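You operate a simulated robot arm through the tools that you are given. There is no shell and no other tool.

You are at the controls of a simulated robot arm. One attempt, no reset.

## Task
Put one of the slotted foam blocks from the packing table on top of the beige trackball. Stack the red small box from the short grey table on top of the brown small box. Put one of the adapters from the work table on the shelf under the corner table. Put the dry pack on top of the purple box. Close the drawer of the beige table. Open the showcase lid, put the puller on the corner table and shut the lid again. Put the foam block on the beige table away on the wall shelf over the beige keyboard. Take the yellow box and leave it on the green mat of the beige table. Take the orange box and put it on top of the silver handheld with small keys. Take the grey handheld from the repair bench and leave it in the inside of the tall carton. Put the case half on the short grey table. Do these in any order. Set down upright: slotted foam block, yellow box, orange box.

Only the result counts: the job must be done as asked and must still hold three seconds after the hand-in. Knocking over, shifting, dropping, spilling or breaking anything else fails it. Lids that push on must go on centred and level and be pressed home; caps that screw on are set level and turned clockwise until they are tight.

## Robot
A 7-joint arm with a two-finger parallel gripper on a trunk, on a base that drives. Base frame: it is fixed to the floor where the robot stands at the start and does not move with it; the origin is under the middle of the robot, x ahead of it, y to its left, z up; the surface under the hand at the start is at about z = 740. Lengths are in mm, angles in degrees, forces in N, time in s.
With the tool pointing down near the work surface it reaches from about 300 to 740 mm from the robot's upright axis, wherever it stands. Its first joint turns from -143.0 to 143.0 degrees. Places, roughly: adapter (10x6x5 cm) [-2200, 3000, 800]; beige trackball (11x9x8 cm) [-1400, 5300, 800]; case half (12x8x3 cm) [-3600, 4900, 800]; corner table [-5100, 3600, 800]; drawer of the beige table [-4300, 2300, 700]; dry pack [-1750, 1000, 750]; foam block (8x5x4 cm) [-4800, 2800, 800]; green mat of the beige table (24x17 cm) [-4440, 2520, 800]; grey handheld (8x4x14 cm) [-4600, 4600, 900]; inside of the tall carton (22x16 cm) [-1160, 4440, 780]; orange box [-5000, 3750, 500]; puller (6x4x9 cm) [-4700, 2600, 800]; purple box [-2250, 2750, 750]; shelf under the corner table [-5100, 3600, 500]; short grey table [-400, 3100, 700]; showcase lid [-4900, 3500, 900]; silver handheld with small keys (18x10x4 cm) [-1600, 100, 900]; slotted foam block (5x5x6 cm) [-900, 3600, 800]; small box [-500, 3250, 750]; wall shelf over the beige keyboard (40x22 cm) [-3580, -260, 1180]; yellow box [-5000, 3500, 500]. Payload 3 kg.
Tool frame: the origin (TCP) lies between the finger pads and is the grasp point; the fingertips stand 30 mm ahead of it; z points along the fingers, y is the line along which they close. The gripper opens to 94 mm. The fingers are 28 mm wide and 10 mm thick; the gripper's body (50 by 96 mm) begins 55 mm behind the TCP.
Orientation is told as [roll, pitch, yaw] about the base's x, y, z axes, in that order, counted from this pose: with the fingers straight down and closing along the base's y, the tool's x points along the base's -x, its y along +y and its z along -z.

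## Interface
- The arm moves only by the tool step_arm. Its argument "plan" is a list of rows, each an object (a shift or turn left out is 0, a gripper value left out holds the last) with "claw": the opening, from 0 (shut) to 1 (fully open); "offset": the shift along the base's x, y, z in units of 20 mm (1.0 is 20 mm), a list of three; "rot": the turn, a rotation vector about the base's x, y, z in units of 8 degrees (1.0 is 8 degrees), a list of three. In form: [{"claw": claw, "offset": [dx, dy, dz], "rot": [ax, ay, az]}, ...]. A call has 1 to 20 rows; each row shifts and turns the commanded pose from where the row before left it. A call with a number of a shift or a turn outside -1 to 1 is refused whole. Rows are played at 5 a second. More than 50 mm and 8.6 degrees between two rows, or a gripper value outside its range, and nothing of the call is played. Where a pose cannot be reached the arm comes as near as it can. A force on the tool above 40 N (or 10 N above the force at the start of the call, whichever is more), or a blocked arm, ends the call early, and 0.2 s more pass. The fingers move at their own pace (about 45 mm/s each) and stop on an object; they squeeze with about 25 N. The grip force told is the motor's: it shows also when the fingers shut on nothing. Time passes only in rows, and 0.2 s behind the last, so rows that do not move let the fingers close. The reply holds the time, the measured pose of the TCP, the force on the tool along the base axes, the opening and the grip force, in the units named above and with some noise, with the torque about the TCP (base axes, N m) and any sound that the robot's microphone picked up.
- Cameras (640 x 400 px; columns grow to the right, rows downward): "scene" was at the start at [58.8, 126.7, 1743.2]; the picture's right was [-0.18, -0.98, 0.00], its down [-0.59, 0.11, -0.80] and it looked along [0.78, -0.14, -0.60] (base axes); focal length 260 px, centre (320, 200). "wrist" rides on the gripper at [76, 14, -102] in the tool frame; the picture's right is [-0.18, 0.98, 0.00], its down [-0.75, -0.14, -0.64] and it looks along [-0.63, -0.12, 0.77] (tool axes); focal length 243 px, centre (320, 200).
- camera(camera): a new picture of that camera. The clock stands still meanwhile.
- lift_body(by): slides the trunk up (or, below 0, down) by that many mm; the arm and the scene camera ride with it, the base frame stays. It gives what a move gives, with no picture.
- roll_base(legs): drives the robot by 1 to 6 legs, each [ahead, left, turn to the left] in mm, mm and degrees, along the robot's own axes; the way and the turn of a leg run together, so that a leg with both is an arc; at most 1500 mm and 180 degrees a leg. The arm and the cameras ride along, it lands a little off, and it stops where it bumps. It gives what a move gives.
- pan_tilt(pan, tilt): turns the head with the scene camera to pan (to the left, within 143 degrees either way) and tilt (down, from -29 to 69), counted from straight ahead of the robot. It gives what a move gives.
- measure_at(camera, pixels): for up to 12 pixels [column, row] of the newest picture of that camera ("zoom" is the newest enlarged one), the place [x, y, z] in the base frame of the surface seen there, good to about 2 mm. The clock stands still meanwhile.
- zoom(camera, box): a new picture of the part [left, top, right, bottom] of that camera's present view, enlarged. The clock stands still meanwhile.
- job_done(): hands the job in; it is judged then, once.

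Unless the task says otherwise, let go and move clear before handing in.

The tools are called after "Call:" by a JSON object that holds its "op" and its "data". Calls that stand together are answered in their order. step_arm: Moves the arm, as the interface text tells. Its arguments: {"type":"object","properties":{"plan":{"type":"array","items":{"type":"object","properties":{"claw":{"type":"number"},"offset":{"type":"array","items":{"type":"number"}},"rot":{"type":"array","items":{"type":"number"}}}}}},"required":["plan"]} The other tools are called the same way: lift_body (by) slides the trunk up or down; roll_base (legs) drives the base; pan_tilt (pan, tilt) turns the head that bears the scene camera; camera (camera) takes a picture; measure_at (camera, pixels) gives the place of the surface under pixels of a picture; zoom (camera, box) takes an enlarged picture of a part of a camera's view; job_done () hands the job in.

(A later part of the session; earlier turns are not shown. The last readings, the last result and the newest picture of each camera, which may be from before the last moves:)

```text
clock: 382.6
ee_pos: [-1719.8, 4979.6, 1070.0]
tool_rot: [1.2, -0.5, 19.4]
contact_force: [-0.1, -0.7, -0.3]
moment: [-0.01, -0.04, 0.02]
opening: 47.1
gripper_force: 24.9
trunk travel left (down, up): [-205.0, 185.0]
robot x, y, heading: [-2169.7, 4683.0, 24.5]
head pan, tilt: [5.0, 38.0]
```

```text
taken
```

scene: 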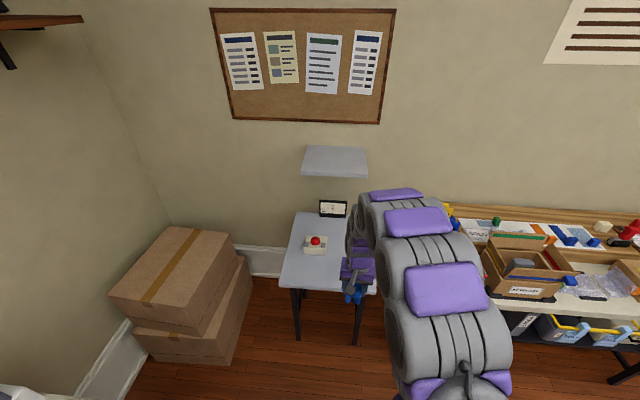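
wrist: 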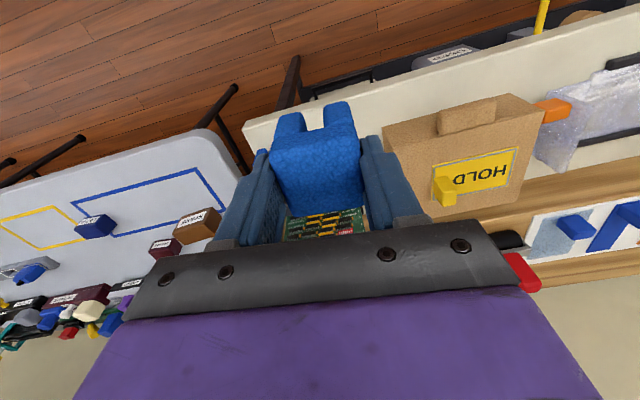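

Call:
{"op": "zoom", "data": {"camera": "scene", "box": [275, 200, 385, 300]}}

Call:
{"op": "zoom", "data": {"camera": "scene", "box": [298, 228, 338, 258]}}

Call:
{"op": "measure_at", "data": {"camera": "zoom", "pixels": [[285, 130], [285, 165], [190, 230], [390, 215], [170, 130], [380, 120], [290, 240], [190, 270], [390, 250], [230, 130], [340, 200]]}}

Call:
{"op": "measure_at", "data": {"camera": "scene", "pixels": [[280, 288], [350, 288], [300, 215], [304, 175], [367, 175], [333, 205], [330, 250]]}}

```text
4.00 times, centred on (330, 250) of scene
```

zoom: 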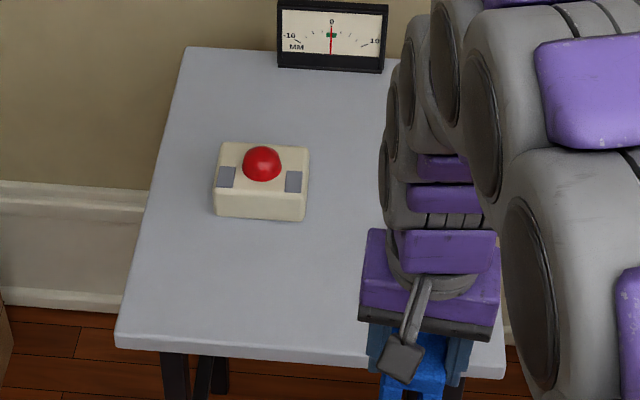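

```text
13.33 times, centred on (318, 243) of scene
```

zoom: 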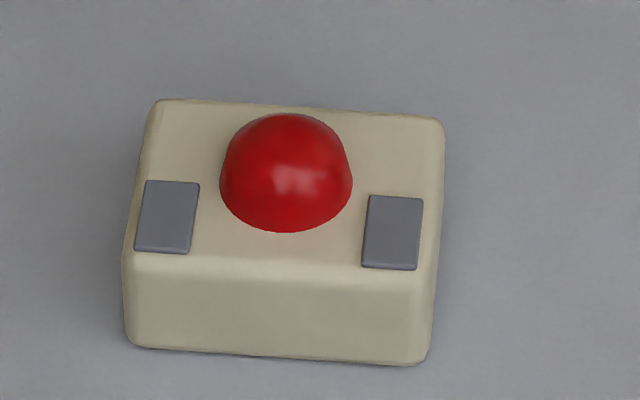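

```text
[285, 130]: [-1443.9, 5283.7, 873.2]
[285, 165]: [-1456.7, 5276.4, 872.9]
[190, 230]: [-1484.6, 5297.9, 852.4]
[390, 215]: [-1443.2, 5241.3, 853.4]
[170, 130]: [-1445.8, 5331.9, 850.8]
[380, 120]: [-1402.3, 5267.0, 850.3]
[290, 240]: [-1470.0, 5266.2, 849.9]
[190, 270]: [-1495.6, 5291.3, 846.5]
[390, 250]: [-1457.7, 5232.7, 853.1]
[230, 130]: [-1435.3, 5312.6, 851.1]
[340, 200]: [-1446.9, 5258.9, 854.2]
```

```text
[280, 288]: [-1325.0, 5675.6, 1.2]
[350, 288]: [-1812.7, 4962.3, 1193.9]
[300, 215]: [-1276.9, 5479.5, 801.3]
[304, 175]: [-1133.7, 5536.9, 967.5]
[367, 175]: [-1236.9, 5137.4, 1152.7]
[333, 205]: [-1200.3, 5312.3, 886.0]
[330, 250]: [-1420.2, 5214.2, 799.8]
```

Call:
{"op": "measure_at", "data": {"camera": "zoom", "pixels": [[285, 118], [285, 125], [285, 140], [285, 150], [285, 190], [285, 215], [230, 180], [345, 180], [285, 228], [300, 160], [260, 160]]}}

Call:
{"op": "measure_at", "data": {"camera": "zoom", "pixels": [[160, 110], [435, 125], [140, 250], [415, 275], [135, 340], [420, 355], [165, 215], [390, 230], [300, 255], [285, 105]]}}

```text
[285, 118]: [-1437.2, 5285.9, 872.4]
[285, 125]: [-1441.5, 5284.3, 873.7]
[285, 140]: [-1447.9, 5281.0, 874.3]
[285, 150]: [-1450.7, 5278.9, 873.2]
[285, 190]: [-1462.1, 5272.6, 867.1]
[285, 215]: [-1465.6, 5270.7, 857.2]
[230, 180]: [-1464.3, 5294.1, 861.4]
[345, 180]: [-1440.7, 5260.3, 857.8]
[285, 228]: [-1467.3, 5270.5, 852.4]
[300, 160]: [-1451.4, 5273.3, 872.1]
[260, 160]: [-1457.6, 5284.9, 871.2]
```

```text
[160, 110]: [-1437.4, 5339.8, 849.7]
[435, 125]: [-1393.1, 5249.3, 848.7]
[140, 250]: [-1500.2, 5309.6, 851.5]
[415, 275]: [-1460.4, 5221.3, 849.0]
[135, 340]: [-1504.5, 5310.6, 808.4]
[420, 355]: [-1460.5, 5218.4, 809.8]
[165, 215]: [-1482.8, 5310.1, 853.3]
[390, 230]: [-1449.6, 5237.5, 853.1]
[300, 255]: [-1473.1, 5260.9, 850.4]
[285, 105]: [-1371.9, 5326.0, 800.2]
```

Call:
{"op": "measure_at", "data": {"camera": "scene", "pixels": [[290, 284], [310, 287], [330, 288], [290, 330], [305, 170], [366, 170], [335, 172], [320, 215]]}}

```text
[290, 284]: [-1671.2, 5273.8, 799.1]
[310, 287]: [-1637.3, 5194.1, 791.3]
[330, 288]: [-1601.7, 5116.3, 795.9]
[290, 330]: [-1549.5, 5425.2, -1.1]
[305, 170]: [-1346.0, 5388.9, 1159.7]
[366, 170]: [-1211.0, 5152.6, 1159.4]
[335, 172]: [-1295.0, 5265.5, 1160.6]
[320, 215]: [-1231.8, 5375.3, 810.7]
```

Trackball centre ≈ (-1447,5280): flat base top z 851 with a red dome up to 874 in the middle. Driving up to the table.

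Call:
{"op": "roll_base", "data": {"legs": [[320, 150, 0]]}}

Call:
{"op": "camera", "data": {"camera": "wrist"}}

Call:
{"op": "camera", "data": {"camera": "scene"}}

```text
clock: 384.9
ee_pos: [-1489.3, 5246.4, 1069.7]
tool_rot: [1.4, -0.5, 19.4]
contact_force: [-0.5, 0.1, -1.1]
moment: [0.06, 0.05, -0.03]
opening: 47.2
gripper_force: 24.8
trunk travel left (down, up): [-205.0, 185.0]
robot x, y, heading: [-1936.2, 4951.0, 24.8]
head pan, tilt: [5.0, 38.0]
```

```text
taken
```

wrist: 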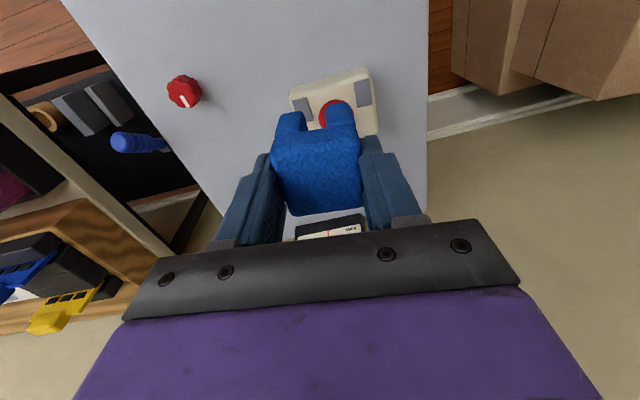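

```text
taken
```

scene: 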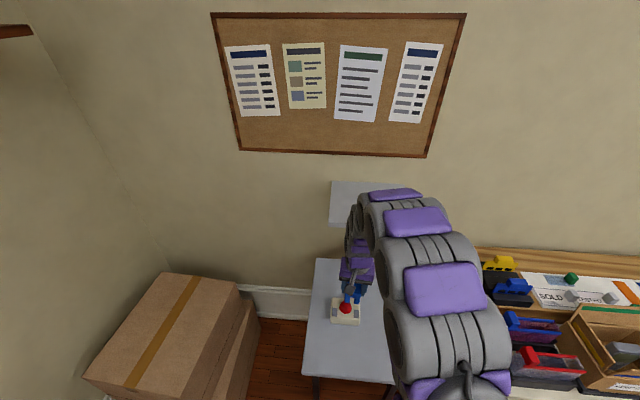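

Call:
{"op": "zoom", "data": {"camera": "wrist", "box": [255, 55, 395, 145]}}

Call:
{"op": "measure_at", "data": {"camera": "zoom", "pixels": [[160, 280], [210, 280], [230, 310], [260, 310], [320, 270], [420, 270], [180, 360], [400, 330], [340, 240], [360, 210]]}}

```text
4.44 times, centred on (325, 100) of wrist
```

zoom: 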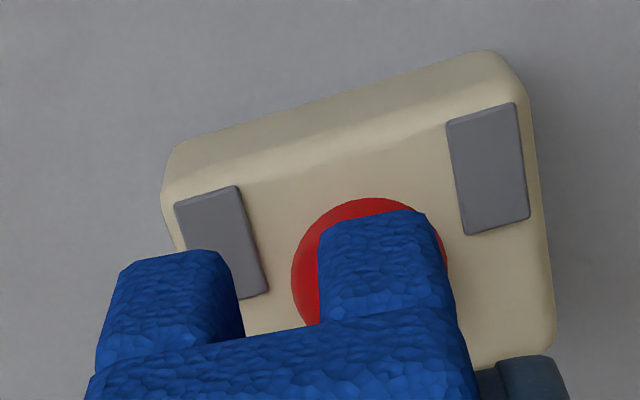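

```text
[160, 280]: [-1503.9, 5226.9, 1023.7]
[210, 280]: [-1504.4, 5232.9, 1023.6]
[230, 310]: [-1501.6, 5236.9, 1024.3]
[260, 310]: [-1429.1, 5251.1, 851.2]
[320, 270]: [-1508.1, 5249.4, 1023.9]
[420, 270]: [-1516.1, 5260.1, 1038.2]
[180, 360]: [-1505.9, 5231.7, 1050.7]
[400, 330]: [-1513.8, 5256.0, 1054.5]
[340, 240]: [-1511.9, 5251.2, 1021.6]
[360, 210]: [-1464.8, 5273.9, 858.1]
```

Call:
{"op": "step_arm", "data": {"plan": [{"offset": [0.69, 0.55, 0], "rot": [0, 0, 0.22]}, {"offset": [0.69, 0.55, 0], "rot": [0, 0, 0.22]}, {"offset": [0.69, 0.55, 0], "rot": [0, 0, 0.22]}, {"offset": [0, 0, -1]}, {"offset": [0, 0, -1]}, {"offset": [0, 0, -1]}, {"offset": [0, 0, -1]}, {"offset": [0, 0, -1]}, {"offset": [0, 0, -1]}]}}

Call:
{"op": "camera", "data": {"camera": "wrist"}}

Call:
{"op": "zoom", "data": {"camera": "wrist", "box": [250, 60, 390, 180]}}

```text
clock: 386.9
ee_pos: [-1450.7, 5279.8, 949.7]
tool_rot: [1.2, -0.5, 24.7]
contact_force: [0.2, -0.3, 0.0]
moment: [-0.02, -0.01, -0.01]
opening: 47.1
gripper_force: 25.0
trunk travel left (down, up): [-205.0, 185.0]
robot x, y, heading: [-1935.2, 4948.4, 24.2]
head pan, tilt: [5.0, 38.0]
```

```text
taken
```

wrist: 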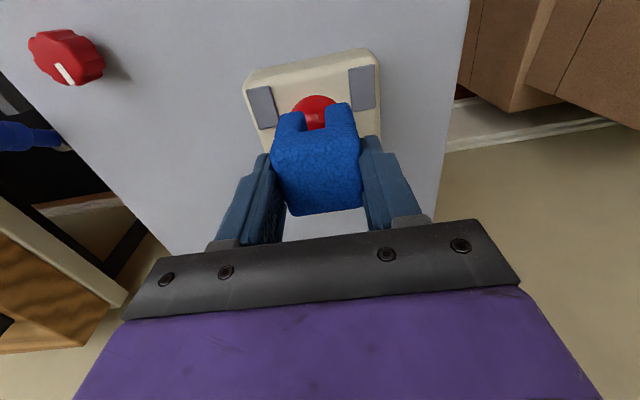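

```text
3.33 times, centred on (320, 120) of wrist
```

zoom: 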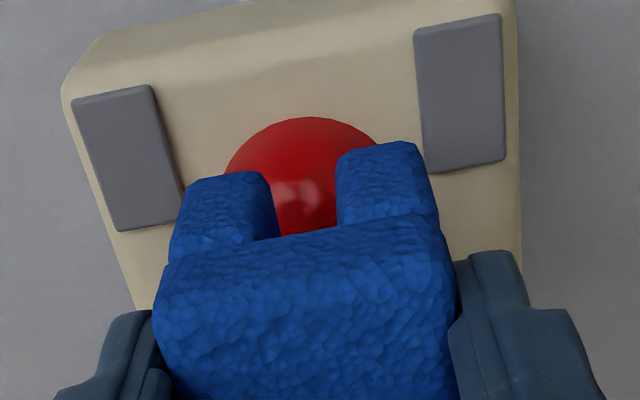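

Centred over the dome. Lowering gently to find the contact height.

Call:
{"op": "step_arm", "data": {"plan": [{"offset": [0.1, 0, -0.4]}, {"offset": [0, 0, -0.2]}, {"offset": [0, 0, -0.1]}, {"offset": [0, 0, -0.1]}, {}]}}

```text
clock: 388.1
ee_pos: [-1447.4, 5282.1, 933.5]
tool_rot: [1.2, -0.6, 24.7]
contact_force: [-1.0, -0.2, 2.9]
moment: [-0.02, 0.0, 0.01]
opening: 47.2
gripper_force: 25.1
trunk travel left (down, up): [-205.0, 185.0]
robot x, y, heading: [-1935.1, 4953.6, 24.6]
head pan, tilt: [5.0, 38.0]
```

Call:
{"op": "step_arm", "data": {"plan": [{"offset": [0, 0, -0.1]}, {"offset": [0, 0, -0.05]}, {}]}}

Call:
{"op": "camera", "data": {"camera": "wrist"}}

```text
clock: 388.9
ee_pos: [-1447.4, 5281.2, 933.5]
tool_rot: [1.3, -0.8, 24.8]
contact_force: [-0.7, -0.4, 33.0]
moment: [-0.4, -0.02, -0.04]
opening: 47.2
gripper_force: 25.3
trunk travel left (down, up): [-205.0, 185.0]
robot x, y, heading: [-1934.0, 4951.5, 24.7]
head pan, tilt: [5.0, 38.0]
```

```text
taken
```

wrist: 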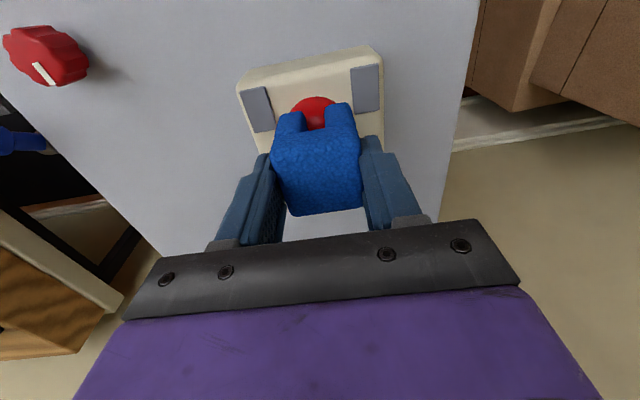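

Contact at exactly the dome-top height. To see whether it's a flat support or a rolling dome, I'll tilt the held block ±2° under light load and compare the moments.

Call:
{"op": "step_arm", "data": {"plan": [{"offset": [0, 0, 0.05], "rot": [-0.105, 0.227, 0]}, {}]}}

Call:
{"op": "step_arm", "data": {"plan": [{"rot": [0.21, -0.454, 0]}, {}]}}

Call:
{"op": "step_arm", "data": {"plan": [{"rot": [-0.105, 0.227, 0]}, {}]}}

```text
clock: 389.5
ee_pos: [-1447.1, 5282.4, 933.0]
tool_rot: [1.3, 1.1, 24.7]
contact_force: [9.9, 5.2, 31.3]
moment: [0.29, -1.2, 0.06]
opening: 47.3
gripper_force: 25.1
trunk travel left (down, up): [-205.0, 185.0]
robot x, y, heading: [-1935.7, 4950.8, 24.5]
head pan, tilt: [5.0, 38.0]
```

```text
clock: 390.1
ee_pos: [-1451.0, 5281.0, 933.3]
tool_rot: [1.4, -2.6, 24.6]
contact_force: [-3.1, -0.1, 37.2]
moment: [-0.39, 0.51, -0.02]
opening: 47.3
gripper_force: 25.3
trunk travel left (down, up): [-205.0, 185.0]
robot x, y, heading: [-1935.3, 4945.2, 24.4]
head pan, tilt: [5.0, 38.0]
```

```text
clock: 390.7
ee_pos: [-1448.2, 5280.6, 932.4]
tool_rot: [1.3, -0.6, 24.7]
contact_force: [2.9, 2.2, 30.4]
moment: [-0.31, -0.08, 0.05]
opening: 47.4
gripper_force: 25.1
trunk travel left (down, up): [-205.0, 185.0]
robot x, y, heading: [-1934.3, 4950.2, 24.3]
head pan, tilt: [5.0, 38.0]
```

Tilting shifted the contact by about ±15 mm, so the trackball's top supports it like a flat surface — stable. Unloading slightly and releasing in place.

Call:
{"op": "step_arm", "data": {"plan": [{"offset": [0, 0, 0.1]}, {"offset": [0, 0, 0.05]}, {}]}}

Call:
{"op": "step_arm", "data": {"plan": [{"claw": 0.56}, {}]}}

Call:
{"op": "camera", "data": {"camera": "wrist"}}

```text
clock: 391.5
ee_pos: [-1448.0, 5281.6, 935.1]
tool_rot: [1.2, -0.4, 24.7]
contact_force: [0.3, 0.6, -0.4]
moment: [-0.03, 0.03, -0.02]
opening: 46.9
gripper_force: 24.8
trunk travel left (down, up): [-205.0, 185.0]
robot x, y, heading: [-1935.7, 4950.9, 24.5]
head pan, tilt: [5.0, 38.0]
```

```text
clock: 392.1
ee_pos: [-1448.5, 5282.6, 935.8]
tool_rot: [1.3, -0.5, 24.7]
contact_force: [-0.7, 0.3, -0.1]
moment: [0.01, -0.01, 0.03]
opening: 52.7
gripper_force: 0.1
trunk travel left (down, up): [-205.0, 185.0]
robot x, y, heading: [-1934.0, 4955.5, 24.4]
head pan, tilt: [5.0, 38.0]
```

```text
taken
```

wrist: 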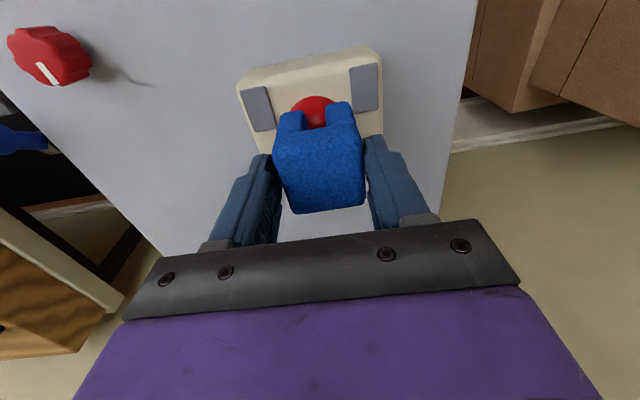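

Call:
{"op": "step_arm", "data": {"plan": [{}, {}, {}, {}, {}, {}, {}, {}, {}, {}]}}

Call:
{"op": "zoom", "data": {"camera": "wrist", "box": [230, 40, 410, 220]}}

Call:
{"op": "measure_at", "data": {"camera": "wrist", "pixels": [[290, 155], [350, 145], [295, 205], [355, 198], [320, 175]]}}

```text
clock: 394.3
ee_pos: [-1448.1, 5282.2, 934.8]
tool_rot: [1.3, -0.6, 24.7]
contact_force: [0.4, 0.5, -0.2]
moment: [0.01, 0.02, 0.03]
opening: 52.4
gripper_force: 0.1
trunk travel left (down, up): [-205.0, 185.0]
robot x, y, heading: [-1932.6, 4951.3, 24.4]
head pan, tilt: [5.0, 38.0]
```

```text
2.22 times, centred on (320, 130) of wrist
```

zoom: 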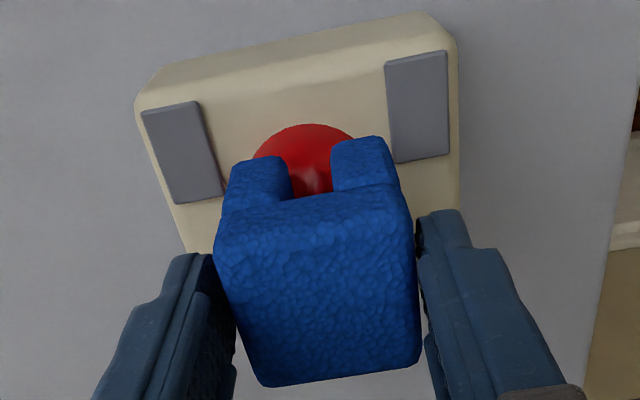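

```text
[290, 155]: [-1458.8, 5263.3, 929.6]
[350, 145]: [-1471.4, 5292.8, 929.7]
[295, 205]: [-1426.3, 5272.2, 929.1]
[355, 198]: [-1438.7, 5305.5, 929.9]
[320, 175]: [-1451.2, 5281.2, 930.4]
```

The block stands level (all top corners at z≈929.6) after 2 s. Opening fully and lifting away.

Call:
{"op": "step_arm", "data": {"plan": [{"claw": 0.75}, {}, {"offset": [0, 0, 0.5]}, {"offset": [0, 0, 1]}, {"offset": [0, 0, 1]}, {"offset": [0, 0, 1]}, {"offset": [0, 0, 1]}, {"offset": [0, 0, 1]}, {"offset": [0, 0, 1]}, {"offset": [-0.9, -0.42, 0]}, {"offset": [-0.9, -0.42, 0]}, {"offset": [-0.9, -0.42, 0]}, {"offset": [-0.9, -0.42, 0]}]}}

Call:
{"op": "camera", "data": {"camera": "wrist"}}

```text
clock: 397.1
ee_pos: [-1519.9, 5249.0, 1065.6]
tool_rot: [1.4, -0.6, 24.7]
contact_force: [-0.1, -0.5, 0.3]
moment: [0.0, 0.01, 0.01]
opening: 70.4
gripper_force: 0.0
trunk travel left (down, up): [-205.0, 185.0]
robot x, y, heading: [-1935.0, 4950.8, 24.5]
head pan, tilt: [5.0, 38.0]
```

```text
taken
```

wrist: 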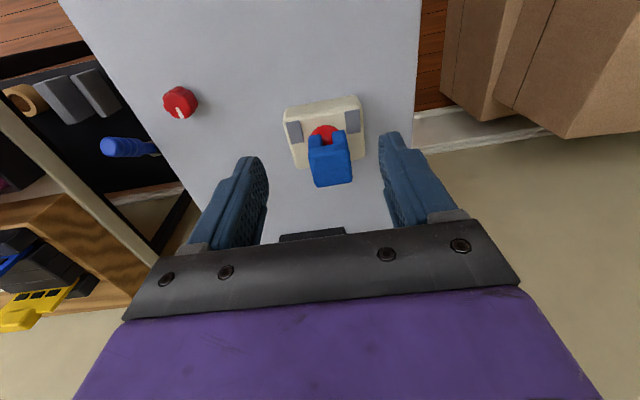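

Done. Next the case half on the repair bench; driving there.

Call:
{"op": "roll_base", "data": {"legs": [[-400, 0, 0], [0, 0, 90], [0, 850, 0]]}}

Call:
{"op": "pan_tilt", "data": {"pan": 12, "tilt": 40}}

Call:
{"op": "camera", "data": {"camera": "scene"}}

```text
clock: 407.6
ee_pos: [-3363.6, 4849.8, 1065.7]
tool_rot: [1.6, -0.6, 115.0]
contact_force: [0.2, 0.2, 0.4]
moment: [-0.04, -0.01, 0.03]
opening: 70.4
gripper_force: 0.0
trunk travel left (down, up): [-205.0, 185.0]
robot x, y, heading: [-3070.0, 4431.2, 114.9]
head pan, tilt: [5.0, 38.0]
```

```text
clock: 408.2
ee_pos: [-3366.8, 4846.6, 1065.5]
tool_rot: [1.4, -0.7, 114.9]
contact_force: [0.2, 0.1, -0.2]
moment: [-0.03, 0.03, 0.01]
opening: 70.6
gripper_force: 0.0
trunk travel left (down, up): [-205.0, 185.0]
robot x, y, heading: [-3071.3, 4427.0, 114.9]
head pan, tilt: [12.0, 40.0]
```

```text
taken
```

scene: 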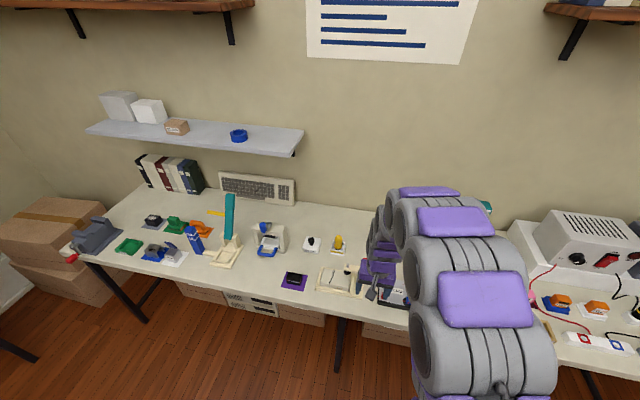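

Call:
{"op": "measure_at", "data": {"camera": "scene", "pixels": [[338, 280], [225, 252], [294, 281], [270, 235], [338, 242]]}}

Call:
{"op": "zoom", "data": {"camera": "scene", "box": [270, 220, 400, 310]}}

Call:
{"op": "camera", "data": {"camera": "wrist"}}

```text
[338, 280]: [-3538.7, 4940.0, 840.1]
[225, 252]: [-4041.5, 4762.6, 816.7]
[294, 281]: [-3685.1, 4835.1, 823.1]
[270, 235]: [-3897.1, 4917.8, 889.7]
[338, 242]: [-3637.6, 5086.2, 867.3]
```

```text
4.44 times, centred on (335, 265) of scene
```

zoom: 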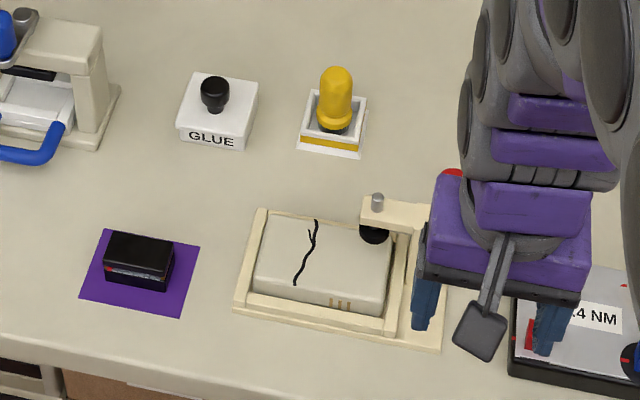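

```text
taken
```

wrist: 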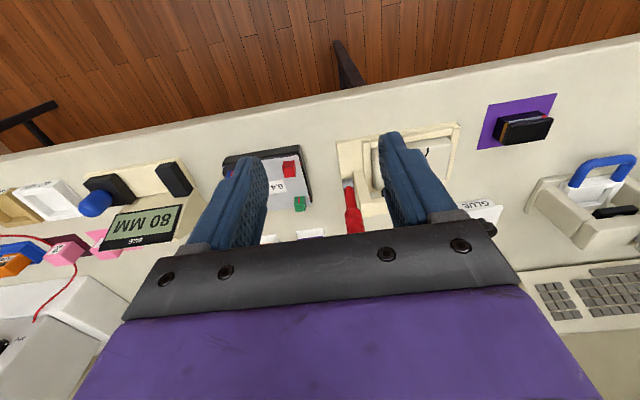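

Call:
{"op": "roll_base", "data": {"legs": [[0, 130, 0]]}}

Call:
{"op": "camera", "data": {"camera": "wrist"}}

Call:
{"op": "zoom", "data": {"camera": "wrist", "box": [220, 90, 420, 230]}}

```text
clock: 409.5
ee_pos: [-3456.6, 4805.7, 1067.3]
tool_rot: [2.7, -0.6, 114.8]
contact_force: [0.2, 0.1, 0.6]
moment: [-0.06, 0.02, 0.0]
opening: 70.2
gripper_force: 0.0
trunk travel left (down, up): [-205.0, 185.0]
robot x, y, heading: [-3180.2, 4379.3, 114.9]
head pan, tilt: [12.0, 40.0]
```

```text
taken
```

wrist: 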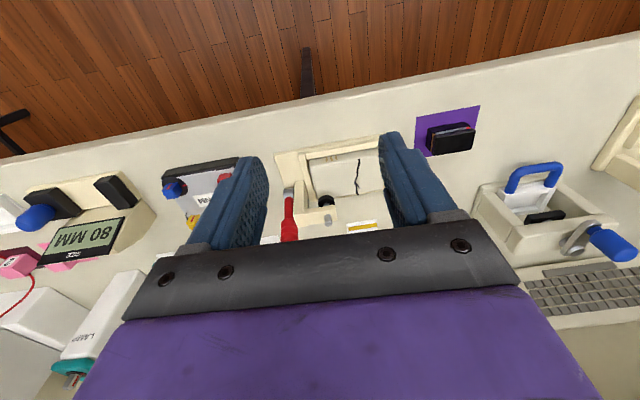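

```text
2.86 times, centred on (320, 160) of wrist
```

zoom: 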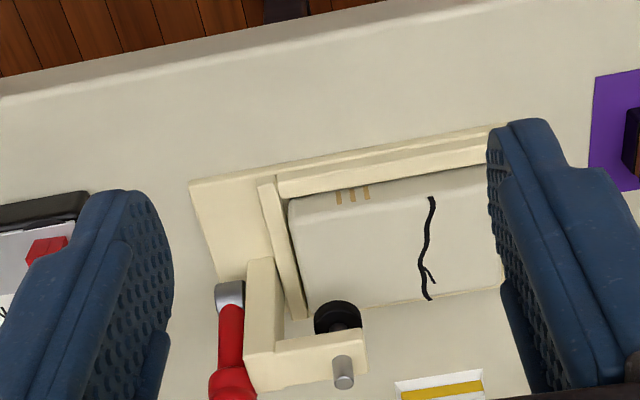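

Call:
{"op": "measure_at", "data": {"camera": "zoom", "pixels": [[335, 320], [345, 385], [330, 350], [300, 310], [310, 270], [440, 300], [295, 215], [430, 240], [395, 165], [285, 260], [235, 350], [265, 290]]}}

```text
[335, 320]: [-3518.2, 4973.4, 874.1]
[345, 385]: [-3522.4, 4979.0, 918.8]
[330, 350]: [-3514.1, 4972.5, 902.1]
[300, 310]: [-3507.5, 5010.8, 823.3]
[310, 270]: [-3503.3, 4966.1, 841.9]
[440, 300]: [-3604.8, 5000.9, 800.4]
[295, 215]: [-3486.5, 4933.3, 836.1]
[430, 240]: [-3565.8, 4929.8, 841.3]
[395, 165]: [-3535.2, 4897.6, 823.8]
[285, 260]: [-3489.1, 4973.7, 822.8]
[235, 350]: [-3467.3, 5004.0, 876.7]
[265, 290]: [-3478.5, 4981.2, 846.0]
```

The case half sits in a gluing jig; a raised clamp pad (bottom z≈866) overhangs its right-rear corner, and its top is z≈842 with rails at 823. I'll grip it front-to-back left of the pad, lift ~16 mm, slide left, then raise. First reorient the tool.

Call:
{"op": "roll_base", "data": {"legs": [[90, 70, 0]]}}

Call:
{"op": "step_arm", "data": {"plan": [{"claw": 1, "rot": [0, 0, -0.94]}, {"rot": [0, 0, -0.94]}, {"rot": [0, 0, -0.94]}, {"rot": [0, 0, -0.94]}, {"rot": [0, 0, -0.94]}, {"rot": [0, 0, -0.94]}, {"rot": [0, 0, -0.94]}, {"rot": [0, 0, -0.94]}, {"rot": [0, 0, -0.94]}, {"rot": [0, 0, -0.94]}, {"rot": [0, 0, -0.94]}, {"rot": [0, 0, -0.9]}]}}

Call:
{"op": "camera", "data": {"camera": "wrist"}}

Call:
{"op": "camera", "data": {"camera": "scene"}}

```text
clock: 410.7
ee_pos: [-3586.7, 4845.5, 1065.8]
tool_rot: [1.2, -0.6, 115.0]
contact_force: [-0.1, 0.6, 0.1]
moment: [-0.01, 0.0, 0.02]
opening: 70.7
gripper_force: 0.1
trunk travel left (down, up): [-205.0, 185.0]
robot x, y, heading: [-3287.9, 4435.5, 115.0]
head pan, tilt: [12.0, 40.0]
```

```text
clock: 413.3
ee_pos: [-3582.0, 4845.6, 1068.5]
tool_rot: [1.3, -0.8, 24.9]
contact_force: [0.0, -0.9, -0.3]
moment: [-0.01, 0.0, 0.0]
opening: 94.2
gripper_force: 0.1
trunk travel left (down, up): [-205.0, 185.0]
robot x, y, heading: [-3283.9, 4433.7, 115.2]
head pan, tilt: [12.0, 40.0]
```

```text
taken
```

wrist: 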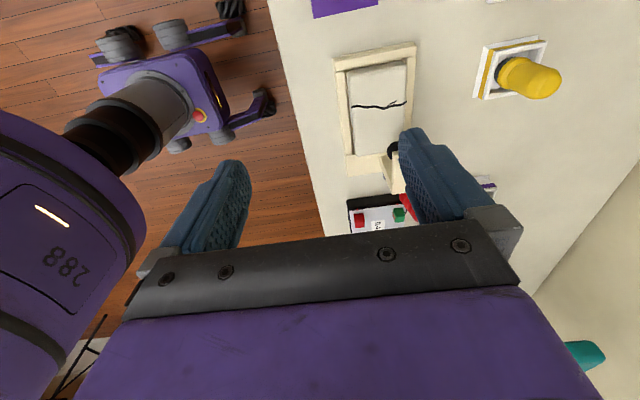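

```text
taken
```

scene: 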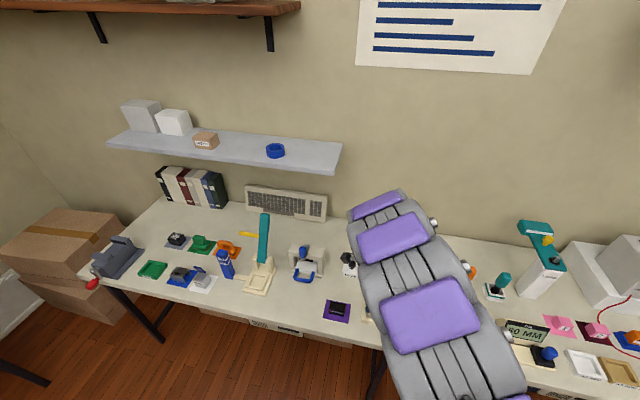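

Call:
{"op": "zoom", "data": {"camera": "wrist", "box": [310, 30, 440, 200]}}

Call:
{"op": "measure_at", "data": {"camera": "wrist", "pixels": [[352, 75], [402, 68], [360, 150], [408, 130], [380, 105], [340, 75], [412, 60], [375, 60], [350, 110], [406, 100]]}}

```text
2.35 times, centred on (375, 115) of wrist
```

zoom: 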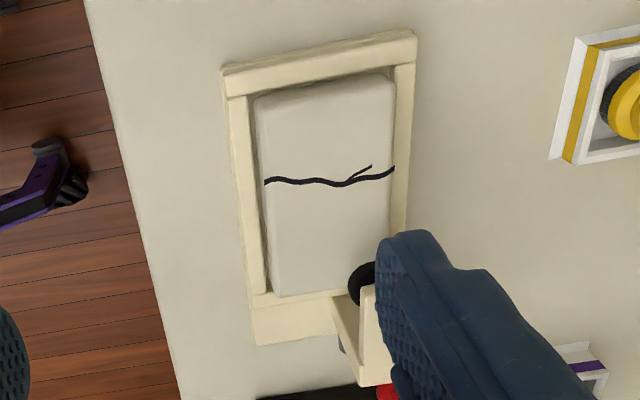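

```text
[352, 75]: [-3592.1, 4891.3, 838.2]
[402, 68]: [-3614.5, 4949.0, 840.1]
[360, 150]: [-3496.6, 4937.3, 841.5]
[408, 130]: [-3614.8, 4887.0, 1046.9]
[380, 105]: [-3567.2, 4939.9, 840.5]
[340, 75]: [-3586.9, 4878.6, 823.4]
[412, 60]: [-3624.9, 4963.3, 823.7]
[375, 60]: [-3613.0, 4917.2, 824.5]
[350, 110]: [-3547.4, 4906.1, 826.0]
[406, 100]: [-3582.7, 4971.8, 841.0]
```

Call:
{"op": "step_arm", "data": {"plan": [{"offset": [0.19, 0.956, 0], "rot": [0, 0, 0.02]}, {"offset": [0.19, 0.956, 0], "rot": [0, 0, 0.02]}, {"offset": [0.19, 0.956, 0], "rot": [0, 0, 0.02]}, {"offset": [0.19, 0.956, 0], "rot": [0, 0, 0.02]}, {"offset": [0.19, 0.956, 0], "rot": [0, 0, 0.02]}, {"offset": [0, 0, -1]}, {"offset": [0, 0, -1]}, {"offset": [0, 0, -1]}, {"offset": [0, 0, -1]}, {"offset": [0, 0, -1]}, {"offset": [0, 0, -1]}, {"offset": [0, 0, -1]}, {"offset": [0, 0, -1]}]}}

Call:
{"op": "camera", "data": {"camera": "wrist"}}

```text
clock: 416.1
ee_pos: [-3563.3, 4940.7, 906.5]
tool_rot: [1.3, -0.9, 25.7]
contact_force: [0.6, 0.1, -0.2]
moment: [0.0, 0.0, -0.01]
opening: 94.0
gripper_force: 0.1
trunk travel left (down, up): [-205.0, 185.0]
robot x, y, heading: [-3285.6, 4432.7, 115.1]
head pan, tilt: [12.0, 40.0]
```

```text
taken
```

wrist: 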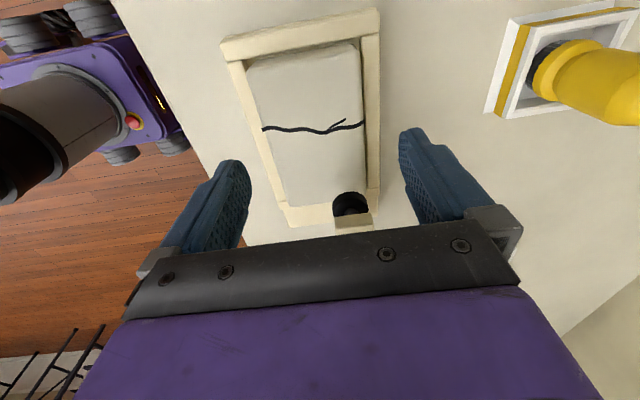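

Call:
{"op": "step_arm", "data": {"plan": [{"offset": [0.1, -0.22, -0.6]}, {"offset": [0, 0, -0.8]}, {"offset": [0, 0, -0.7]}, {}]}}

Call:
{"op": "camera", "data": {"camera": "wrist"}}

```text
clock: 417.1
ee_pos: [-3560.5, 4938.3, 865.6]
tool_rot: [1.4, -0.8, 25.8]
contact_force: [0.1, -0.2, -0.3]
moment: [0.0, -0.02, 0.01]
opening: 94.2
gripper_force: 0.0
trunk travel left (down, up): [-205.0, 185.0]
robot x, y, heading: [-3287.9, 4436.0, 114.9]
head pan, tilt: [12.0, 40.0]
```

```text
taken
```

wrist: 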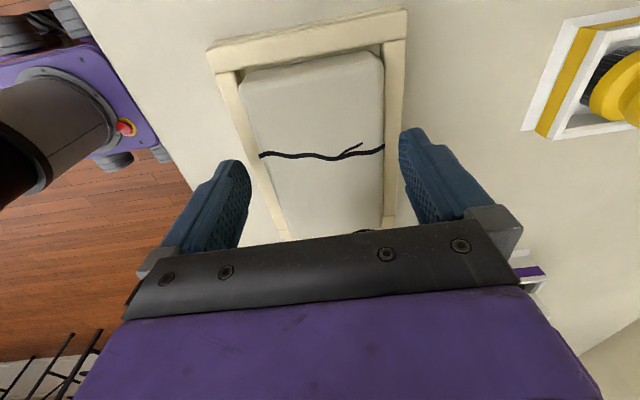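

Call:
{"op": "step_arm", "data": {"plan": [{"offset": [0, 0, -0.38]}, {}, {"claw": 0.6}, {"claw": 0.6}, {"claw": 0.6}]}}

Call:
{"op": "camera", "data": {"camera": "wrist"}}

```text
clock: 418.3
ee_pos: [-3561.1, 4938.0, 858.3]
tool_rot: [1.2, -0.8, 25.8]
contact_force: [-0.8, 0.9, 0.8]
moment: [0.0, 0.06, -0.09]
opening: 73.7
gripper_force: 24.7
trunk travel left (down, up): [-205.0, 185.0]
robot x, y, heading: [-3284.0, 4434.7, 115.2]
head pan, tilt: [12.0, 40.0]
```

```text
taken
```

wrist: 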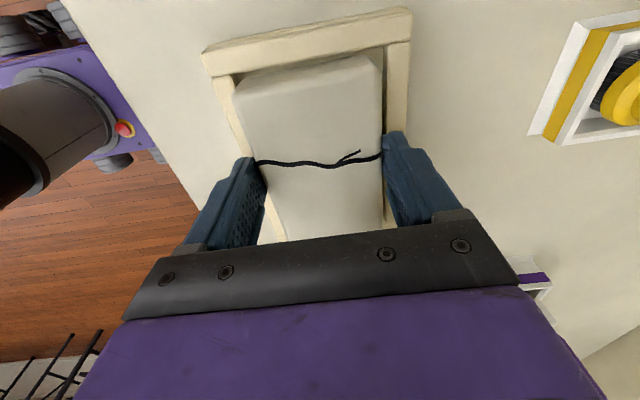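

Gripped at 74 mm. Lifting 14 mm to clear the rails.

Call:
{"op": "step_arm", "data": {"plan": [{"offset": [0, 0, 0.25]}, {"offset": [0, 0, 0.25]}, {"offset": [0, 0, 0.2]}, {}]}}

Call:
{"op": "camera", "data": {"camera": "wrist"}}

Call:
{"op": "measure_at", "data": {"camera": "wrist", "pixels": [[310, 80], [250, 110], [370, 70], [330, 120], [240, 85], [225, 90], [300, 62], [300, 45]]}}

```text
clock: 419.3
ee_pos: [-3560.4, 4937.0, 871.7]
tool_rot: [1.2, -0.8, 25.9]
contact_force: [0.3, 0.4, -1.8]
moment: [0.01, 0.01, 0.0]
opening: 73.6
gripper_force: 25.6
trunk travel left (down, up): [-205.0, 185.0]
robot x, y, heading: [-3283.8, 4437.8, 115.2]
head pan, tilt: [12.0, 40.0]
```

```text
taken
```

wrist: 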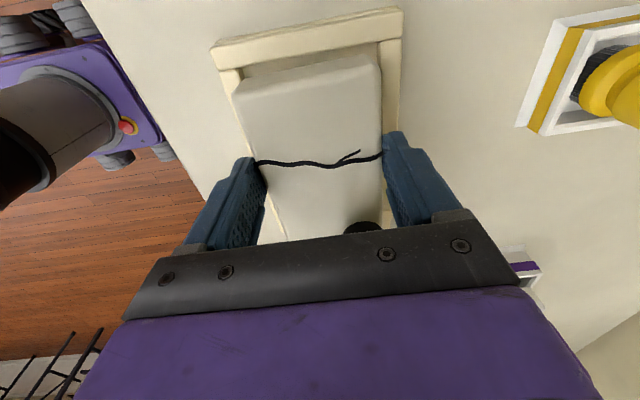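

```text
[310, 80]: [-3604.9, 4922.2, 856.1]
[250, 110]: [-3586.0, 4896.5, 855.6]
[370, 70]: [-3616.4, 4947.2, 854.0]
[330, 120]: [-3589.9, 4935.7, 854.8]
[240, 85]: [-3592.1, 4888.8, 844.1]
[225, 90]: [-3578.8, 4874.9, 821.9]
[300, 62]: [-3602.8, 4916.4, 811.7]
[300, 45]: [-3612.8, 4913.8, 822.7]
```

Call:
{"op": "measure_at", "data": {"camera": "wrist", "pixels": [[360, 226], [350, 230], [375, 228], [300, 70], [300, 66], [270, 72], [250, 80]]}}

Call:
{"op": "zoom", "data": {"camera": "wrist", "box": [200, 20, 420, 240]}}

```text
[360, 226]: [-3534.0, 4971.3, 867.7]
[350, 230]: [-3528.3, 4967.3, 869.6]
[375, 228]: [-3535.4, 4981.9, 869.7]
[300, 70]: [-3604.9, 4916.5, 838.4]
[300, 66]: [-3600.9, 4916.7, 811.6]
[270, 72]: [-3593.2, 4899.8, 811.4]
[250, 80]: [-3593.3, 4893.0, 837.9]
```

```text
1.82 times, centred on (310, 130) of wrist
```

zoom: 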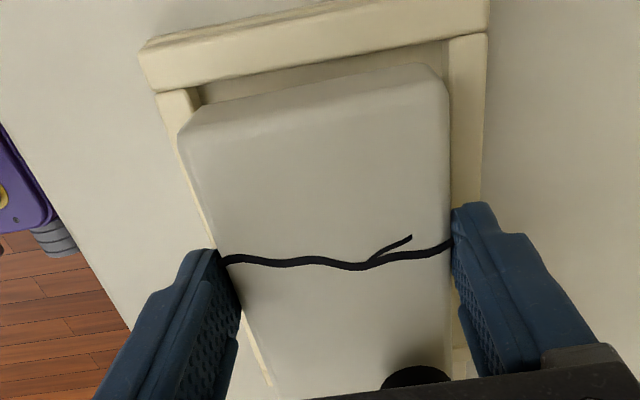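

Case bottom is ≈825 and rails ≈824; pad bottom ≈866. Lifting 5 mm more, then sliding left 60 mm out from under the pad.

Call:
{"op": "step_arm", "data": {"plan": [{"offset": [0, 0, 0.25]}, {}, {"offset": [-0.45, -0.21, 0]}, {"offset": [-0.6, -0.28, 0]}, {"offset": [-0.6, -0.28, 0]}, {"offset": [-0.6, -0.28, 0]}, {"offset": [-0.6, -0.28, 0]}]}}

Call:
{"op": "camera", "data": {"camera": "wrist"}}

```text
clock: 420.9
ee_pos: [-3618.5, 4909.6, 877.4]
tool_rot: [1.4, -0.9, 25.9]
contact_force: [0.3, -0.1, -0.9]
moment: [-0.02, -0.03, 0.03]
opening: 73.6
gripper_force: 24.5
trunk travel left (down, up): [-205.0, 185.0]
robot x, y, heading: [-3286.7, 4434.8, 114.9]
head pan, tilt: [12.0, 40.0]
```

```text
taken
```

wrist: 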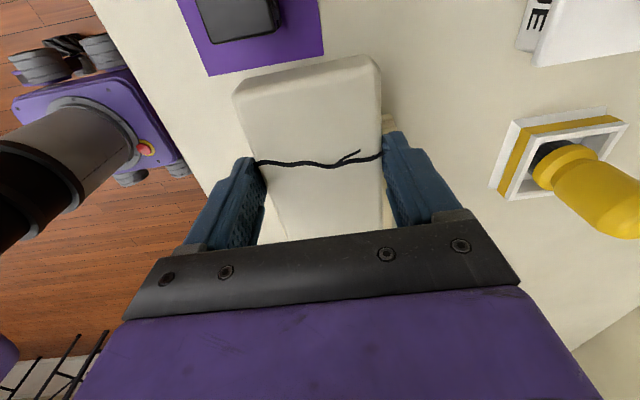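

Clear of the pad. Lifting and tucking.

Call:
{"op": "step_arm", "data": {"plan": [{"offset": [0, 0, 1]}, {"offset": [0, 0, 1]}, {"offset": [0, 0, 1]}, {"offset": [0, 0, 1]}, {"offset": [0, 0, 1]}, {"offset": [0, 0, 1]}, {"offset": [0, 0, 1]}, {"offset": [0, 0, 1]}, {"offset": [0, 0, 1]}, {"offset": [0, 0, 1]}, {"offset": [0.4, -0.9, 0]}, {"offset": [0.4, -0.9, 0]}, {"offset": [0.4, -0.9, 0]}, {"offset": [0.4, -0.9, 0]}, {"offset": [0.4, -0.9, 0]}]}}

Call:
{"op": "pan_tilt", "data": {"pan": -60, "tilt": 30}}

Call:
{"op": "camera", "data": {"camera": "scene"}}

```text
clock: 424.1
ee_pos: [-3577.3, 4817.5, 1076.0]
tool_rot: [1.4, -0.9, 25.8]
contact_force: [0.6, 0.6, -1.4]
moment: [-0.02, 0.01, -0.01]
opening: 73.3
gripper_force: 24.7
trunk travel left (down, up): [-205.0, 185.0]
robot x, y, heading: [-3280.4, 4435.6, 115.4]
head pan, tilt: [12.0, 40.0]
```

```text
clock: 425.6
ee_pos: [-3576.8, 4818.2, 1074.2]
tool_rot: [1.3, -0.7, 25.8]
contact_force: [-1.1, -0.1, -1.8]
moment: [-0.01, 0.04, 0.0]
opening: 73.2
gripper_force: 25.3
trunk travel left (down, up): [-205.0, 185.0]
robot x, y, heading: [-3284.4, 4436.0, 115.2]
head pan, tilt: [-60.0, 30.0]
```

```text
taken
```

scene: 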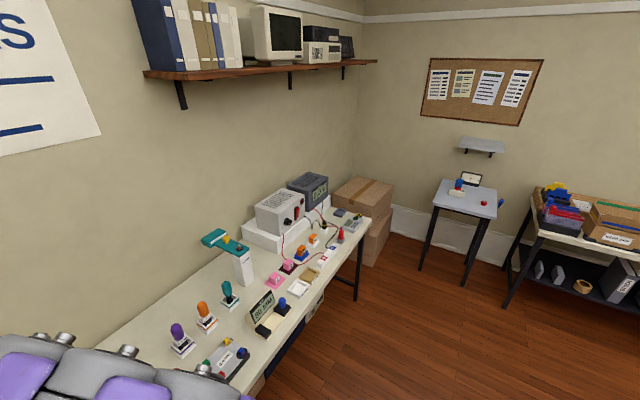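

The trackball stack is still fine in the view (blue block on it). Driving to the short grey table.

Call:
{"op": "roll_base", "data": {"legs": [[-300, 0, 0], [0, 0, -90.5], [1150, 0, 0], [0, -1000, 0], [0, -900, 0]]}}

Call:
{"op": "pan_tilt", "data": {"pan": 10, "tilt": 40}}

Call:
{"op": "camera", "data": {"camera": "scene"}}

```text
clock: 446.0
ee_pos: [-966.7, 3208.6, 1074.1]
tool_rot: [1.3, -1.1, -65.9]
contact_force: [0.5, 0.6, -0.9]
moment: [0.01, -0.02, -0.04]
opening: 73.3
gripper_force: 25.4
trunk travel left (down, up): [-205.0, 185.0]
robot x, y, heading: [-1356.4, 2923.9, 23.2]
head pan, tilt: [-60.0, 30.0]
```

```text
clock: 447.4
ee_pos: [-963.8, 3201.1, 1076.4]
tool_rot: [1.5, -0.7, -66.0]
contact_force: [0.0, 0.1, -2.0]
moment: [-0.03, 0.02, -0.04]
opening: 73.5
gripper_force: 25.0
trunk travel left (down, up): [-205.0, 185.0]
robot x, y, heading: [-1358.0, 2924.1, 23.1]
head pan, tilt: [10.0, 40.0]
```

```text
taken
```

scene: 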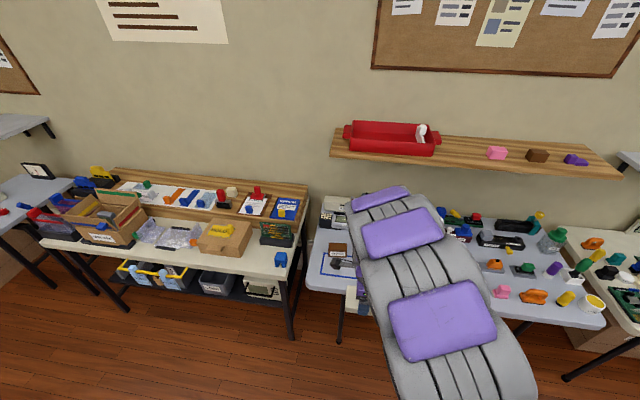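

Call:
{"op": "roll_base", "data": {"legs": [[0, -380, 1.5]]}}

Call:
{"op": "camera", "data": {"camera": "scene"}}

Call:
{"op": "zoom", "data": {"camera": "scene", "box": [140, 180, 380, 330]}}

```text
clock: 449.8
ee_pos: [-815.2, 2861.2, 1076.8]
tool_rot: [1.5, -0.7, -64.1]
contact_force: [0.7, 0.4, -1.3]
moment: [0.01, 0.03, 0.0]
opening: 73.3
gripper_force: 24.8
trunk travel left (down, up): [-205.0, 185.0]
robot x, y, heading: [-1197.8, 2569.2, 25.1]
head pan, tilt: [10.0, 40.0]
```

```text
taken
```

scene: 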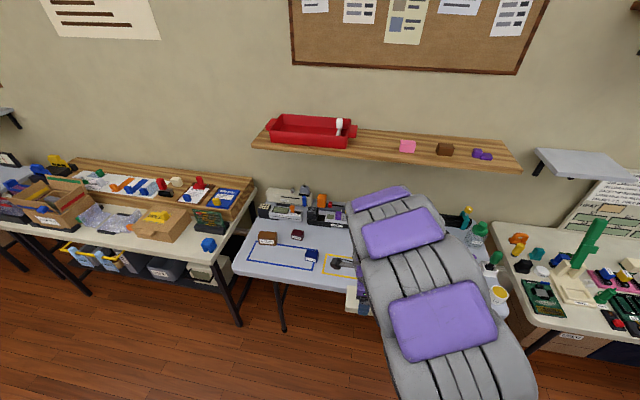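

```text
2.67 times, centred on (260, 255) of scene
```

zoom: 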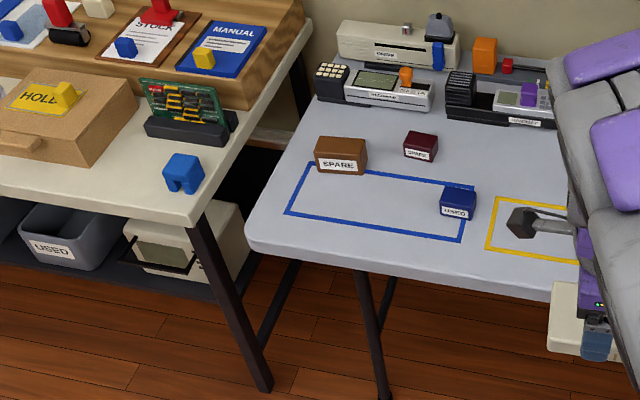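

Call:
{"op": "measure_at", "data": {"camera": "zoom", "pixels": [[350, 205], [290, 210], [310, 170], [455, 240], [460, 212], [340, 150], [420, 150], [260, 250], [400, 265], [340, 172], [420, 158], [510, 180]]}}

Call:
{"op": "measure_at", "data": {"camera": "scene", "pixels": [[250, 150], [400, 165], [515, 170], [300, 160]]}}

```text
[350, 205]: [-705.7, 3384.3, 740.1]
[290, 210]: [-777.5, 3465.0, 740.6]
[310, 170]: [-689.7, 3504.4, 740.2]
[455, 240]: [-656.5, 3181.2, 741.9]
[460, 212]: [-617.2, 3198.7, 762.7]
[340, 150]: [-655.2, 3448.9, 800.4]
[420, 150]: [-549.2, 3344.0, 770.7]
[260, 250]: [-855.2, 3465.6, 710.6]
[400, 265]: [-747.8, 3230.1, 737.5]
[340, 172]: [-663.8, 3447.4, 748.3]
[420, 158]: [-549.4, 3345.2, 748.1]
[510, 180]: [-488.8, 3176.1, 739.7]
```

```text
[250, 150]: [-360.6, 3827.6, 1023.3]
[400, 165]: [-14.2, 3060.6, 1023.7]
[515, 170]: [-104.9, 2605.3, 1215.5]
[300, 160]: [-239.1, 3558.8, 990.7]
```

The "SPARE" brown box and the dark-red box sit on the grey table (z 740). I'll put the case half down inside the blue outline, clear of the boxes, at about (-696,3351).

Call:
{"op": "roll_base", "data": {"legs": [[240, 390, 0]]}}

Call:
{"op": "camera", "data": {"camera": "wrist"}}

```text
clock: 452.5
ee_pos: [-754.8, 3300.4, 1076.8]
tool_rot: [1.5, -0.3, -64.4]
contact_force: [0.6, 0.0, -1.1]
moment: [-0.02, 0.02, -0.03]
opening: 73.3
gripper_force: 24.8
trunk travel left (down, up): [-205.0, 185.0]
robot x, y, heading: [-1142.8, 3022.4, 25.1]
head pan, tilt: [10.0, 40.0]
```

```text
taken
```

wrist: 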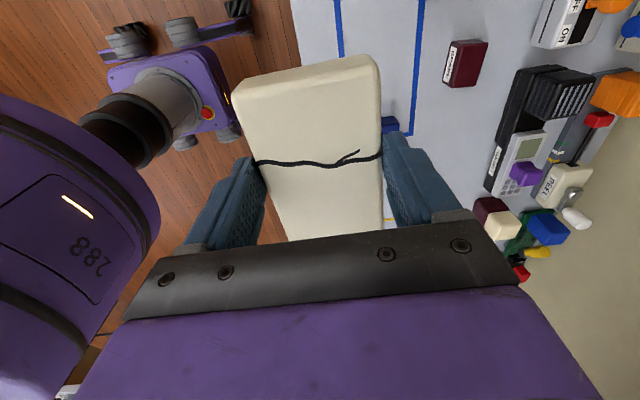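

Call:
{"op": "step_arm", "data": {"plan": [{"offset": [0.735, 0.63, 0]}, {"offset": [0.735, 0.63, 0]}, {"offset": [0.735, 0.63, 0]}, {"offset": [0.735, 0.63, 0]}, {"offset": [0, 0, -1]}, {"offset": [0, 0, -1]}, {"offset": [0, 0, -1]}, {"offset": [0, 0, -1]}, {"offset": [0, 0, -1]}, {"offset": [0, 0, -1]}, {"offset": [0, 0, -1]}, {"offset": [0, 0, -1]}, {"offset": [0, 0, -1]}, {"offset": [0, 0, -1]}]}}

Call:
{"op": "camera", "data": {"camera": "wrist"}}

Call:
{"op": "camera", "data": {"camera": "scene"}}

```text
clock: 455.5
ee_pos: [-700.8, 3355.6, 877.4]
tool_rot: [1.5, -0.5, -64.4]
contact_force: [-0.1, 0.8, -0.4]
moment: [-0.02, -0.01, 0.01]
opening: 73.2
gripper_force: 24.6
trunk travel left (down, up): [-205.0, 185.0]
robot x, y, heading: [-1142.0, 3023.4, 24.4]
head pan, tilt: [10.0, 40.0]
```

```text
taken
```

wrist: 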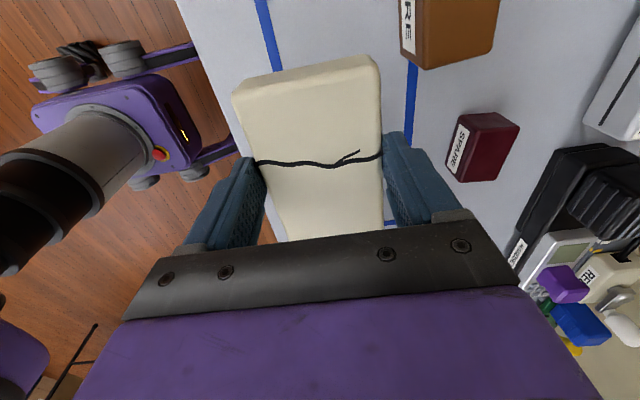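

```text
taken
```

scene: 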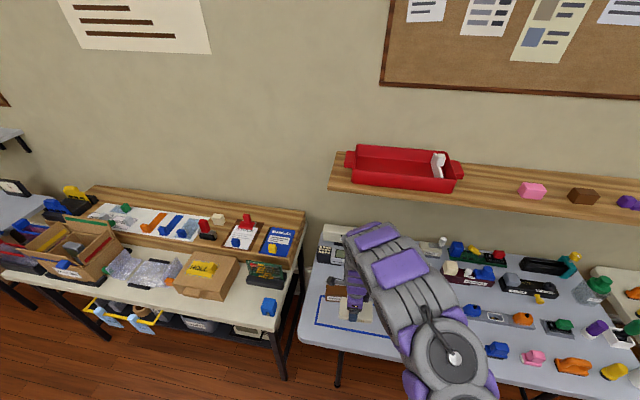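

Call:
{"op": "measure_at", "data": {"camera": "wrist", "pixels": [[402, 50], [430, 65], [455, 30], [495, 10], [415, 40], [470, 130], [515, 125], [490, 150], [465, 175], [380, 80], [240, 110]]}}

```text
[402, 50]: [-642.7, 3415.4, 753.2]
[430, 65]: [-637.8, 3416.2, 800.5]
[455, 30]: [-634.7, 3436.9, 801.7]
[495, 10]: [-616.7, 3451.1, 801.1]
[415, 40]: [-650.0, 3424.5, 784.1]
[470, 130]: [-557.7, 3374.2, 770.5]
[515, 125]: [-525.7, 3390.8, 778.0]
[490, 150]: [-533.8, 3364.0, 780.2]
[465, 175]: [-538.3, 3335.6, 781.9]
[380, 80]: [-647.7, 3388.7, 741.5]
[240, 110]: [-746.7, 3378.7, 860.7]
```

Call:
{"op": "step_arm", "data": {"plan": [{"offset": [0, 0, -1]}, {"offset": [0, 0, -1]}, {"offset": [0, 0, -1]}, {"offset": [0, 0, -0.8]}, {"offset": [0, 0, -0.3]}, {}]}}

Call:
{"op": "step_arm", "data": {"plan": [{"offset": [0, 0, -0.2]}, {"offset": [0, 0, -0.15]}, {}]}}

```text
clock: 456.9
ee_pos: [-700.5, 3354.4, 795.0]
tool_rot: [1.6, -0.6, -64.3]
contact_force: [-0.2, 1.2, -1.0]
moment: [0.07, -0.01, -0.03]
opening: 73.3
gripper_force: 25.0
trunk travel left (down, up): [-205.0, 185.0]
robot x, y, heading: [-1143.8, 3020.6, 24.7]
head pan, tilt: [10.0, 40.0]
```

```text
clock: 457.7
ee_pos: [-700.2, 3354.5, 789.4]
tool_rot: [1.6, -0.6, -64.4]
contact_force: [0.8, -0.3, 1.0]
moment: [-0.28, 0.01, -0.02]
opening: 73.4
gripper_force: 25.1
trunk travel left (down, up): [-205.0, 185.0]
robot x, y, heading: [-1143.7, 3019.1, 24.7]
head pan, tilt: [10.0, 40.0]
```

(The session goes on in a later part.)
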